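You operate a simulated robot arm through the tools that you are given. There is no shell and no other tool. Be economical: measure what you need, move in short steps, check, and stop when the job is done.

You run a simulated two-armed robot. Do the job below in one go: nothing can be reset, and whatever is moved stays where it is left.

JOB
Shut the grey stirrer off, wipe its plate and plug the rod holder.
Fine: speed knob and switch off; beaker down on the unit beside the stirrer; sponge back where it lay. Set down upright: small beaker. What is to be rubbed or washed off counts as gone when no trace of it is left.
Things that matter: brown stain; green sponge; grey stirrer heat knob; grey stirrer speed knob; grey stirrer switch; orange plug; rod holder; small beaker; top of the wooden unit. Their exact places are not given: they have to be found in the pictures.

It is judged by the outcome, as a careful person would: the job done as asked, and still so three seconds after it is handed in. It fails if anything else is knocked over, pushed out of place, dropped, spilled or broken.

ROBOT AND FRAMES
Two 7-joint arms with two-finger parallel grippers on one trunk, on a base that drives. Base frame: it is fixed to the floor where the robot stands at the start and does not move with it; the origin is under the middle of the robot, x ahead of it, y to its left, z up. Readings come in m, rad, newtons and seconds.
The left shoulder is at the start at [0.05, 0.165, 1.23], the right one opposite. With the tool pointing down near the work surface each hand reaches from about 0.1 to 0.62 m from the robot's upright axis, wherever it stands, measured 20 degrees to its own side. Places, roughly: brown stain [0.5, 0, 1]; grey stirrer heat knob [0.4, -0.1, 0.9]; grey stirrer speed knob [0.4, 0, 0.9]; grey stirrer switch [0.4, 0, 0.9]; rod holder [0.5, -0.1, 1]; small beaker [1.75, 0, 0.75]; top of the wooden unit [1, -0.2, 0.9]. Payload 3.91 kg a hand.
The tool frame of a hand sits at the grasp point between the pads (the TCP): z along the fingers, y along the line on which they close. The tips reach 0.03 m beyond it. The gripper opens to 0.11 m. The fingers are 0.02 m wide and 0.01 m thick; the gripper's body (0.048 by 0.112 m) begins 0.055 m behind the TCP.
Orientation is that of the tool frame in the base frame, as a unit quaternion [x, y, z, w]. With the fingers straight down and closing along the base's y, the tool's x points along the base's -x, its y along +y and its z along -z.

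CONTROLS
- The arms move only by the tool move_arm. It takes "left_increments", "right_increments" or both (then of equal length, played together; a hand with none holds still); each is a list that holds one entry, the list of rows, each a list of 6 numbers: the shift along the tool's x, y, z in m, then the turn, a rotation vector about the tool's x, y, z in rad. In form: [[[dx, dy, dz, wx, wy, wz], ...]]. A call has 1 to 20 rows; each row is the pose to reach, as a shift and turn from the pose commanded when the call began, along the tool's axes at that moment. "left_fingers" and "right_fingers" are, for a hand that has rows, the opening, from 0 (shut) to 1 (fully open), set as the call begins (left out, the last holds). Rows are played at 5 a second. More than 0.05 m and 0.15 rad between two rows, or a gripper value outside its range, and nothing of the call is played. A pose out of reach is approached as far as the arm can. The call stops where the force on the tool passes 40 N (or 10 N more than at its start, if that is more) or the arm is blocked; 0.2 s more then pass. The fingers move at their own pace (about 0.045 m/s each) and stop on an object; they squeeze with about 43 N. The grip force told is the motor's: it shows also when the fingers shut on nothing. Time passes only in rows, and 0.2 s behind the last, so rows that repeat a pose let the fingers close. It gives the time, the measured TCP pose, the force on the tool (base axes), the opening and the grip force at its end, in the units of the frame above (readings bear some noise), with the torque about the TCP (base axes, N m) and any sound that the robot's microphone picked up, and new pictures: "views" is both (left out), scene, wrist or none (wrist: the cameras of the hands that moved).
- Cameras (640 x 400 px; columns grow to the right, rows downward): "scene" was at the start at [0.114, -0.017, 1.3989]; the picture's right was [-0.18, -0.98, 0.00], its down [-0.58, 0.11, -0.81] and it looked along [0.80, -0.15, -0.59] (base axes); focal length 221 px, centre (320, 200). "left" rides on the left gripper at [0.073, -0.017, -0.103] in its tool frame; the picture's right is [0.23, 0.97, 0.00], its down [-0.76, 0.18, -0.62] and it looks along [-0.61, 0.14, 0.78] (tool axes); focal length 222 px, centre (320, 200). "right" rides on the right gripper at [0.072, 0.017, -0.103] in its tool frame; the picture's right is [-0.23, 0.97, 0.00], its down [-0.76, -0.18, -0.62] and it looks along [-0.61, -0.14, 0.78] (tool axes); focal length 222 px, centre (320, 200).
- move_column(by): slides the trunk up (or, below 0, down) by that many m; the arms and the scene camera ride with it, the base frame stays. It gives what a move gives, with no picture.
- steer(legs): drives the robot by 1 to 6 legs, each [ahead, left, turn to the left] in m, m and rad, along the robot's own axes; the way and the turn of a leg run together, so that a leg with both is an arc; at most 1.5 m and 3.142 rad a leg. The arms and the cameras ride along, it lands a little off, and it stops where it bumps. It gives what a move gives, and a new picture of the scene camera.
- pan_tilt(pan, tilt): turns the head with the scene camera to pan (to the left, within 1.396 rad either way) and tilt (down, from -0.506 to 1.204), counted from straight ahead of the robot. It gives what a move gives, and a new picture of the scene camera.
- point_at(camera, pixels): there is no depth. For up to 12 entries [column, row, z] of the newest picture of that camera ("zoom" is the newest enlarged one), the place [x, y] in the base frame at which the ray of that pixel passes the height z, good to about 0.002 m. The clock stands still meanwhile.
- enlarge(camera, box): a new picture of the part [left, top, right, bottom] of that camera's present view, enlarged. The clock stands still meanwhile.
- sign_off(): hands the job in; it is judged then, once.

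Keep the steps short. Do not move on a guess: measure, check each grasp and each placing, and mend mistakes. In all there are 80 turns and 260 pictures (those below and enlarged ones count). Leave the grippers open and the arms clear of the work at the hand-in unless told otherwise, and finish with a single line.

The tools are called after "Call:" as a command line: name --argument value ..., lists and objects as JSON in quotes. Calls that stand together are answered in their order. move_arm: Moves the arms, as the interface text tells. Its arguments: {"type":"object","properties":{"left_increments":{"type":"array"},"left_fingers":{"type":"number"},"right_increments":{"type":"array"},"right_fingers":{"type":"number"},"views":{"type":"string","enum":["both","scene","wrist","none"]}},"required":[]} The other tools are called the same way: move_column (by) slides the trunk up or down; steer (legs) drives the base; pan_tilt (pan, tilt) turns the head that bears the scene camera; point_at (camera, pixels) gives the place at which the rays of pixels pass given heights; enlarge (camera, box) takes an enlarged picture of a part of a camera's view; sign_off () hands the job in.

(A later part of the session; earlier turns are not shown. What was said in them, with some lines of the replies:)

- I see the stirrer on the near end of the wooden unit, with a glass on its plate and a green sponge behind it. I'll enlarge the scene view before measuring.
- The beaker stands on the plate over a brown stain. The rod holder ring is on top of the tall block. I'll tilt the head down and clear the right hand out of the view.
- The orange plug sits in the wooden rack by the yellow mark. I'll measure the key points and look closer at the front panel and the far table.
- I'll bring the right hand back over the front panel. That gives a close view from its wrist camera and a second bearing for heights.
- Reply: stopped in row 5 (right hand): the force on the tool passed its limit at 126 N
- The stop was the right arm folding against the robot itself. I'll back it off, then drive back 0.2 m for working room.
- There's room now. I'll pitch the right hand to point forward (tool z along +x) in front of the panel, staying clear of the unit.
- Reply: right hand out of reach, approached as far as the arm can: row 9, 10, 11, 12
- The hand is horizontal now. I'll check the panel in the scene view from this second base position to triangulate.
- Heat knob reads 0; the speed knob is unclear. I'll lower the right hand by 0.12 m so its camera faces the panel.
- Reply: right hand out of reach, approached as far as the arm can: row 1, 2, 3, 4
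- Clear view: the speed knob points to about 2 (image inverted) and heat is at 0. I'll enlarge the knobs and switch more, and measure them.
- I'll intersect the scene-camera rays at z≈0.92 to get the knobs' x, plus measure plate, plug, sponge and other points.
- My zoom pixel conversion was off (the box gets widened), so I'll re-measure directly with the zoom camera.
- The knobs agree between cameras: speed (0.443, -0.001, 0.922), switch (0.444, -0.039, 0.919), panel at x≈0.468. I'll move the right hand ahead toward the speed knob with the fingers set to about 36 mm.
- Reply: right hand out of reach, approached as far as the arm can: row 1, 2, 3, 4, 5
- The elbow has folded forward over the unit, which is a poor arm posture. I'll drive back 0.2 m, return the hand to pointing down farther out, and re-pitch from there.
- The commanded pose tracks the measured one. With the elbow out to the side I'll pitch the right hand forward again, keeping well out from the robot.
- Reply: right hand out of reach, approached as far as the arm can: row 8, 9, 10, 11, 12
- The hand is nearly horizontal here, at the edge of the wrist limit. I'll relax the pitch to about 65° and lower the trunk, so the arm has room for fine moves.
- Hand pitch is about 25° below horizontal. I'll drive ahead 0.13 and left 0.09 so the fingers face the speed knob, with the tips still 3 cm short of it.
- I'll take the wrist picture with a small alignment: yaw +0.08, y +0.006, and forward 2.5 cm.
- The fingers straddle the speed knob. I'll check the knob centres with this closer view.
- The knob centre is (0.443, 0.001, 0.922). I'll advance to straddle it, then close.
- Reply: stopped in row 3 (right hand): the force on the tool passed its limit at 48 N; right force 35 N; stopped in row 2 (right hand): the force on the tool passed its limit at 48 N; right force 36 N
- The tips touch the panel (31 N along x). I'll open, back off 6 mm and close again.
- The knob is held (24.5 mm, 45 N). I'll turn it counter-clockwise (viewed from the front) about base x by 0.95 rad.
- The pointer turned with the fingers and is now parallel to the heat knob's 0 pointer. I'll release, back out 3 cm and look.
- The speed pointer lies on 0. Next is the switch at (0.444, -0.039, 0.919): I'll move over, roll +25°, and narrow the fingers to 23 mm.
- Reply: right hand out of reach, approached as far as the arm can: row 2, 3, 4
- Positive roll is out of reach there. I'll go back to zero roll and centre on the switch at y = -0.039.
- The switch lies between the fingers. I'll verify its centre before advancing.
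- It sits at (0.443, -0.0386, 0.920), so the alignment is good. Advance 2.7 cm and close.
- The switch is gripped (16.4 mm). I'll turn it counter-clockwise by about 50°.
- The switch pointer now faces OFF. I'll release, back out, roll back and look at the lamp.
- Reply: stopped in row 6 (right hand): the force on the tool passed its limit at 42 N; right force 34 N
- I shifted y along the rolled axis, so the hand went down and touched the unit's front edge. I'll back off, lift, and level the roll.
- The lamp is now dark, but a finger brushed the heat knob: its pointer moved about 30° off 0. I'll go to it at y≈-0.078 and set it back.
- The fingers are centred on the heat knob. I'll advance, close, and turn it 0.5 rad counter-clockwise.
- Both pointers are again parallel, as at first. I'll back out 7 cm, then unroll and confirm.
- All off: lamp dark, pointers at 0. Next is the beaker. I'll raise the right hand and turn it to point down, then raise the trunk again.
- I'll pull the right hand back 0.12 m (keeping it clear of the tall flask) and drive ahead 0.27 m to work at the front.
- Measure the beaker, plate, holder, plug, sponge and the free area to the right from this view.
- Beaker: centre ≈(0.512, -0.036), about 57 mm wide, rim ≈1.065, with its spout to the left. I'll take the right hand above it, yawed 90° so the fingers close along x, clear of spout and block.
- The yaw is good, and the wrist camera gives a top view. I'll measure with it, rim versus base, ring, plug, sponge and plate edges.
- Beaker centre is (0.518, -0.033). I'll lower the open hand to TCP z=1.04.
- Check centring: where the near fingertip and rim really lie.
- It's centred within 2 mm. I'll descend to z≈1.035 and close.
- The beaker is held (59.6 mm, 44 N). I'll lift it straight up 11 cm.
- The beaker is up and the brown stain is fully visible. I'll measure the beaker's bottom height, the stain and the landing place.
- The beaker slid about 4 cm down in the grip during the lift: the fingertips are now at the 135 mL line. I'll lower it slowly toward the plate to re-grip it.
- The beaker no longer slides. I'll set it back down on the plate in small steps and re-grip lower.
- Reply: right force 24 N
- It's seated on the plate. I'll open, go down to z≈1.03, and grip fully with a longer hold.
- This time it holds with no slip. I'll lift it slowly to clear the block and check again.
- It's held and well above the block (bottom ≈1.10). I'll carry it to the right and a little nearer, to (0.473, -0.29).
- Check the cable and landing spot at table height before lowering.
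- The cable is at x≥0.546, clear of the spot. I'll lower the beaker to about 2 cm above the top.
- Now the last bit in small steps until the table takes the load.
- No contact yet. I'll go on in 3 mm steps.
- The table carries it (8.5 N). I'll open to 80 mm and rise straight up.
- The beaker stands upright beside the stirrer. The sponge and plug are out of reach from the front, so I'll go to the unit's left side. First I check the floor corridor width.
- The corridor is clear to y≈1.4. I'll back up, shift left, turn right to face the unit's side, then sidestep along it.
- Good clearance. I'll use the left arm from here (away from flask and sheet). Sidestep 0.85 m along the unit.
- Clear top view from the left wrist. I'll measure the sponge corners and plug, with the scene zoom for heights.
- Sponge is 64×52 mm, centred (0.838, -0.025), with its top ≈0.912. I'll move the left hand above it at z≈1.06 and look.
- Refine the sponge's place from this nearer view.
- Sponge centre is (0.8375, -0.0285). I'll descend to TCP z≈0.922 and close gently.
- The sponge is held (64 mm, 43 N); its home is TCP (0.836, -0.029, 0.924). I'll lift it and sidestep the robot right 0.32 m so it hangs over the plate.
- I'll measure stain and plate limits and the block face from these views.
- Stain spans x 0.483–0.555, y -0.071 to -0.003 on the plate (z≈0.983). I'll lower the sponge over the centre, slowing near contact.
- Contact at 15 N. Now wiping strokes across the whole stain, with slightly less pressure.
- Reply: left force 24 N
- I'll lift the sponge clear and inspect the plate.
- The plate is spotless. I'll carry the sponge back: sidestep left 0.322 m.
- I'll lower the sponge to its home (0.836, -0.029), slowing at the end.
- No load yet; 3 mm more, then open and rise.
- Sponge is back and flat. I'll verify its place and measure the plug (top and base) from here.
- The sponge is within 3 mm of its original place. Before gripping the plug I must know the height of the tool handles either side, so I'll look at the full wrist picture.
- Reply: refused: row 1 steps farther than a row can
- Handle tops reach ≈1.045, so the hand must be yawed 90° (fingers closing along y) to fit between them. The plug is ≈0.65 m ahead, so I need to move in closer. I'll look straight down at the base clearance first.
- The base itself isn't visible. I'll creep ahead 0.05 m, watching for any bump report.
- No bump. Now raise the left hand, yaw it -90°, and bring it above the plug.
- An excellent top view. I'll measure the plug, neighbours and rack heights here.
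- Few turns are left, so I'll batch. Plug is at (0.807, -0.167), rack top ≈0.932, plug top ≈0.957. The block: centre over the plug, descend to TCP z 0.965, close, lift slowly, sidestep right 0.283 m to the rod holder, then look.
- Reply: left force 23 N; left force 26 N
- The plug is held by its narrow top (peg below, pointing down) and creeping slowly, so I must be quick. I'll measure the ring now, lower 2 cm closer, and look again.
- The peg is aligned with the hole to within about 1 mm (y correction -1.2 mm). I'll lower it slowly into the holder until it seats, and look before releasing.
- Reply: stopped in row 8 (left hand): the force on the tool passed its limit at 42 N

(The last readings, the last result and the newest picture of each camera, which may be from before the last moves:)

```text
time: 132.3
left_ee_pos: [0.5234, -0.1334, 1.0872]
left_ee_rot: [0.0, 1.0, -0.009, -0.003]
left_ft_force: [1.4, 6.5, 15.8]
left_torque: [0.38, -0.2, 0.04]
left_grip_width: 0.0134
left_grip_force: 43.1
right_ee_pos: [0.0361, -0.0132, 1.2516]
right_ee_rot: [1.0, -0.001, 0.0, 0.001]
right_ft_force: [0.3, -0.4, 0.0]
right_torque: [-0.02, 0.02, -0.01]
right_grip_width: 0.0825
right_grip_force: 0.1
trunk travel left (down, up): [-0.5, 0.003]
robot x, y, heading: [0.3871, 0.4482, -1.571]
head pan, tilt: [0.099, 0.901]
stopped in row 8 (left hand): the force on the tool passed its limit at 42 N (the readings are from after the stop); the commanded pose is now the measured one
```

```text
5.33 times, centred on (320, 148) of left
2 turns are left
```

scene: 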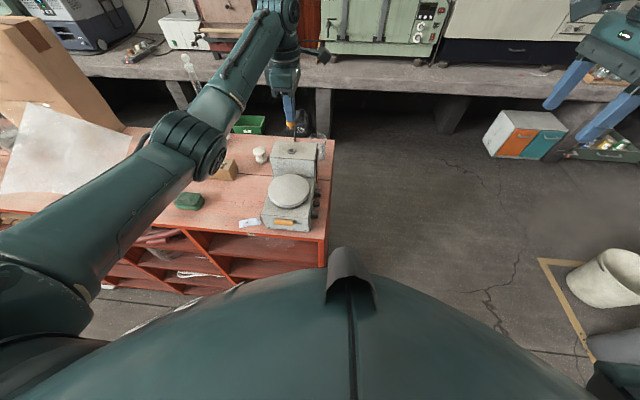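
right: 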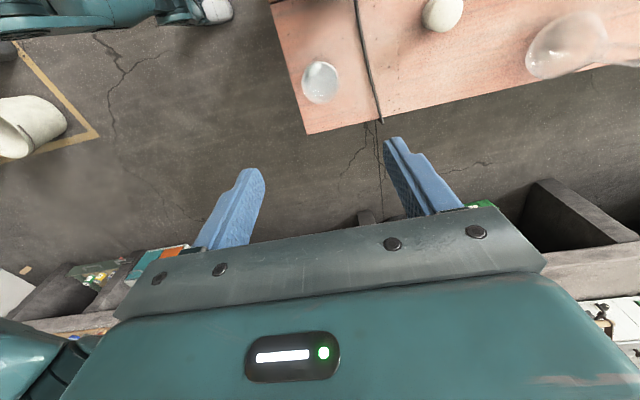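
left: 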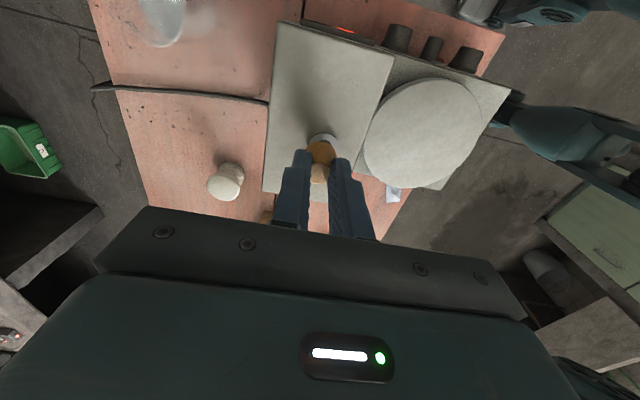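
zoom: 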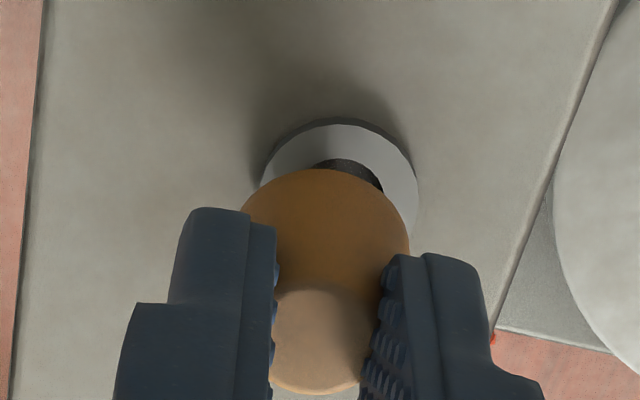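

The peg tip is in the hole mouth but binding on one side: the ring is ~2.6 mm to +y and ~1.5 mm to -x of the plug. I'll lift 3 mm, shift by that, push down with a small wiggle, release, press gently from above with closed fingers, retreat, and look.

Call:
move_arm --left_increments '[[[0, 0, -0.003, 0, 0, 0], [0.0015, 0.0026, -0.003, 0, 0, 0], [0.0015, 0.0026, 0.0, 0, 0, 0], [0.0015, 0.0026, 0.003, 0, 0, 0], [0.0015, 0.0026, 0.006, 0, 0, 0], [0.0015, 0.0026, 0.009, 0, 0, 0], [0.0015, 0.0026, 0.012, 0, 0, 0]]]' --views "none"

Call:
move_arm --left_increments '[[[0.0012, 0, -0.0005, 0, 0, 0], [-0.0012, 0, 0, 0, 0, 0], [0, 0.0012, 0, 0, 0, 0], [0, -0.0012, 0.0005, 0, 0, 0], [0, 0, 0.001, 0, 0, 0], [0, 0, 0.003, 0, 0, 0], [0, 0, 0.005, 0, 0, 0]]]' --views "none"

Call:
enlarge --camera "scene" --box '[260, 120, 330, 170]'

Call:
move_arm --left_increments '[[[0, 0, 0, 0, 0, 0], [0, 0, 0, 0, 0, 0], [0, 0, 0, 0, 0, 0], [0, 0, -0.01, 0, 0, 0], [0, 0, -0.03, 0, 0, 0], [0, 0, -0.055, 0, 0, 0]]]' --left_fingers 0.42 --views "none"

Call:
enlarge --camera "scene" --box '[260, 120, 330, 170]'

Call:
enlarge --camera "left" --box '[260, 90, 380, 165]'

```text
time: 133.6
left_ee_pos: [0.5235, -0.1341, 1.0878]
left_ee_rot: [-0.002, 1.0, -0.015, -0.002]
left_ft_force: [1.3, 5.0, 14.5]
left_torque: [0.38, -0.15, 0.02]
left_grip_width: 0.0133
left_grip_force: 43.1
right_ee_pos: [0.0371, -0.0133, 1.251]
right_ee_rot: [1.0, -0.001, 0.0, 0.001]
right_ft_force: [-0.2, 0.0, 0.0]
right_torque: [0.01, 0.03, -0.02]
right_grip_width: 0.0824
right_grip_force: 0.1
trunk travel left (down, up): [-0.5, 0.003]
robot x, y, heading: [0.3901, 0.4493, -1.566]
head pan, tilt: [0.099, 0.901]
stopped in row 6 (left hand): the force on the tool passed its limit at 42 N (the readings are from after the stop); the commanded pose is now the measured one
```

```text
time: 135.2
left_ee_pos: [0.5228, -0.1337, 1.0805]
left_ee_rot: [-0.002, 1.0, -0.013, -0.003]
left_ft_force: [-4.5, 4.9, 4.0]
left_torque: [0.2, 0.17, 0.02]
left_grip_width: 0.0135
left_grip_force: 42.9
right_ee_pos: [0.0372, -0.0146, 1.2527]
right_ee_rot: [1.0, -0.001, 0.0, 0.001]
right_ft_force: [-0.6, 0.1, -1.4]
right_torque: [0.04, -0.03, 0.01]
right_grip_width: 0.0828
right_grip_force: 0.1
trunk travel left (down, up): [-0.5, 0.003]
robot x, y, heading: [0.3874, 0.4473, -1.569]
head pan, tilt: [0.099, 0.901]
```

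```text
8.00 times, centred on (295, 145) of scene
```

zoom: 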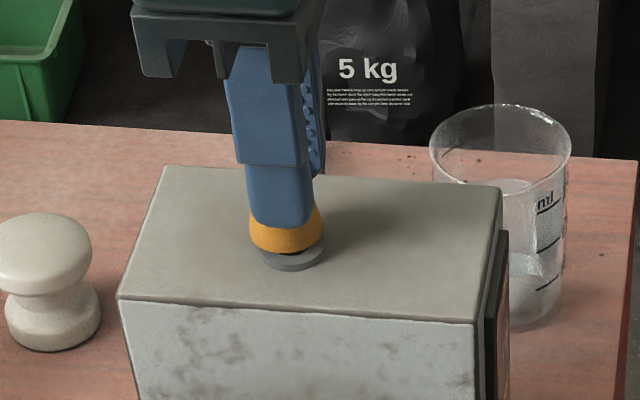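

```text
time: 136.6
left_ee_pos: [0.5233, -0.1335, 1.1352]
left_ee_rot: [-0.002, 1.0, -0.013, -0.002]
left_ft_force: [0.0, 0.8, 0.0]
left_torque: [0.03, -0.02, 0.03]
left_grip_width: 0.0465
left_grip_force: 0.1
right_ee_pos: [0.0376, -0.0145, 1.2517]
right_ee_rot: [1.0, -0.001, 0.001, -0.001]
right_ft_force: [-0.7, 0.2, 0.5]
right_torque: [0.0, 0.01, -0.03]
right_grip_width: 0.0823
right_grip_force: 0.1
trunk travel left (down, up): [-0.5, 0.003]
robot x, y, heading: [0.3897, 0.4472, -1.562]
head pan, tilt: [0.099, 0.901]
```

```text
8.00 times, centred on (295, 145) of scene
```

zoom: 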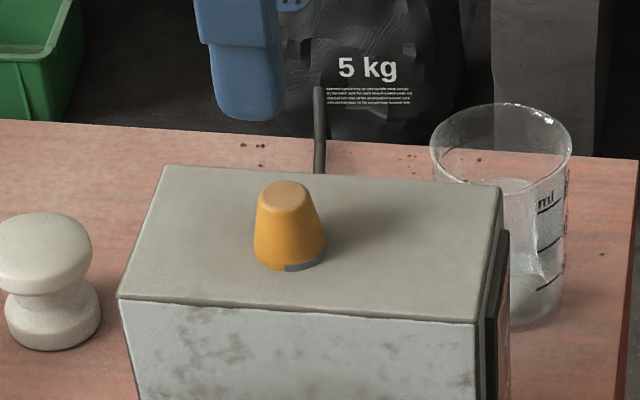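

```text
5.33 times, centred on (320, 128) of left
1 turns are left
```

zoom: 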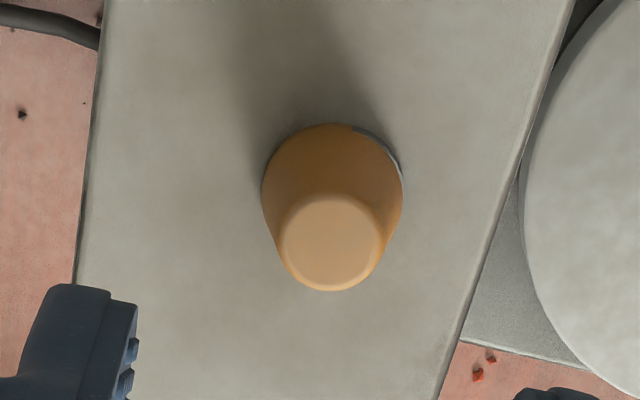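

The plug sits upright in the rod holder. I'll close the fingers, press lightly on its top to seat it fully, rise, back away with both grippers open, and hand in.

Call:
move_arm --left_increments '[[[0, 0, 0, 0, 0, 0], [0, 0.001, 0, 0, 0, 0], [0, 0.001, 0, 0, 0, 0], [0, 0.001, 0.02, 0, 0, 0], [0, 0.001, 0.034, 0, 0, 0], [0, 0.001, 0.038, 0, 0, 0], [0, 0.001, 0.041, 0, 0, 0], [0, 0.001, 0.044, 0, 0, 0], [0, 0.001, 0.046, 0, 0, 0]]]' --left_fingers 0 --views "none"

Call:
move_arm --left_increments '[[[0, 0, -0.02, 0, 0, 0], [0, 0, -0.06, 0, 0, 0], [0, 0, -0.1, 0, 0, 0], [0, 0, -0.14, 0, 0, 0], [0, 0.04, -0.14, 0, 0, 0], [0, 0.08, -0.14, 0, 0, 0], [0, 0.12, -0.14, 0, 0, 0], [0, 0.15, -0.14, 0, 0, 0]]]' --views "none"

Call:
move_arm --left_increments '[[[0, 0, 0, 0, 0, 0], [0, 0, 0, 0, 0, 0], [0, 0, 0, 0, 0, 0], [0, 0, 0, 0, 0, 0], [0, 0, 0, 0, 0, 0], [0, 0, 0, 0, 0, 0]]]' --right_increments '[[[0, 0, 0, 0, 0, 0], [0, 0, 0, 0, 0, 0], [0, 0, 0, 0, 0, 0], [0, 0, 0, 0, 0, 0], [0, 0, 0, 0, 0, 0], [0, 0, 0, 0, 0, 0]]]' --left_fingers 1 --right_fingers 1 --views "none"

Call:
sign_off

```text
time: 138.6
left_ee_pos: [0.523, -0.1323, 1.0877]
left_ee_rot: [-0.003, 1.0, -0.014, -0.002]
left_ft_force: [0.6, 0.4, 0.5]
left_torque: [0.0, -0.03, -0.03]
left_grip_width: 0.0001
left_grip_force: 37.3
right_ee_pos: [0.0373, -0.016, 1.2506]
right_ee_rot: [1.0, -0.002, 0.001, -0.001]
right_ft_force: [-0.7, -0.3, -0.6]
right_torque: [-0.03, -0.03, 0.02]
right_grip_width: 0.0822
right_grip_force: 0.0
trunk travel left (down, up): [-0.5, 0.003]
robot x, y, heading: [0.3872, 0.445, -1.568]
head pan, tilt: [0.099, 0.901]
```

```text
time: 140.4
left_ee_pos: [0.525, 0.0215, 1.2237]
left_ee_rot: [-0.002, 1.0, -0.013, -0.002]
left_ft_force: [-0.2, -0.5, 0.0]
left_torque: [0.02, -0.01, 0.02]
left_grip_width: 0.0
left_grip_force: 37.8
right_ee_pos: [0.037, -0.015, 1.2517]
right_ee_rot: [1.0, -0.001, 0.0, -0.001]
right_ft_force: [0.5, -0.5, 1.0]
right_torque: [0.05, 0.02, 0.01]
right_grip_width: 0.0828
right_grip_force: 0.1
trunk travel left (down, up): [-0.5, 0.003]
robot x, y, heading: [0.3882, 0.4463, -1.569]
head pan, tilt: [0.099, 0.901]
```

```text
time: 141.8
left_ee_pos: [0.5249, 0.0206, 1.2244]
left_ee_rot: [-0.002, 1.0, -0.013, -0.002]
left_ft_force: [0.1, 0.2, 0.0]
left_torque: [-0.03, -0.02, 0.01]
left_grip_width: 0.1096
left_grip_force: 0.2
right_ee_pos: [0.0376, -0.0142, 1.2509]
right_ee_rot: [1.0, -0.001, 0.0, -0.001]
right_ft_force: [-0.7, 0.1, -0.7]
right_torque: [0.0, -0.03, 0.03]
right_grip_width: 0.11
right_grip_force: 0.0
trunk travel left (down, up): [-0.5, 0.003]
robot x, y, heading: [0.3916, 0.4485, -1.571]
head pan, tilt: [0.099, 0.901]
```

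```text
The job is handed in.
```

Job handed in: stirrer off (speed knob at 0, switch off; heat knob brushed off 0 and set back), beaker upright on the unit beside it, plate wiped clean, sponge back within about 3 mm, orange plug in the rod holder with a sliver of ring showing (the final press met no resistance and I took no picture after it), grippers open and clear.
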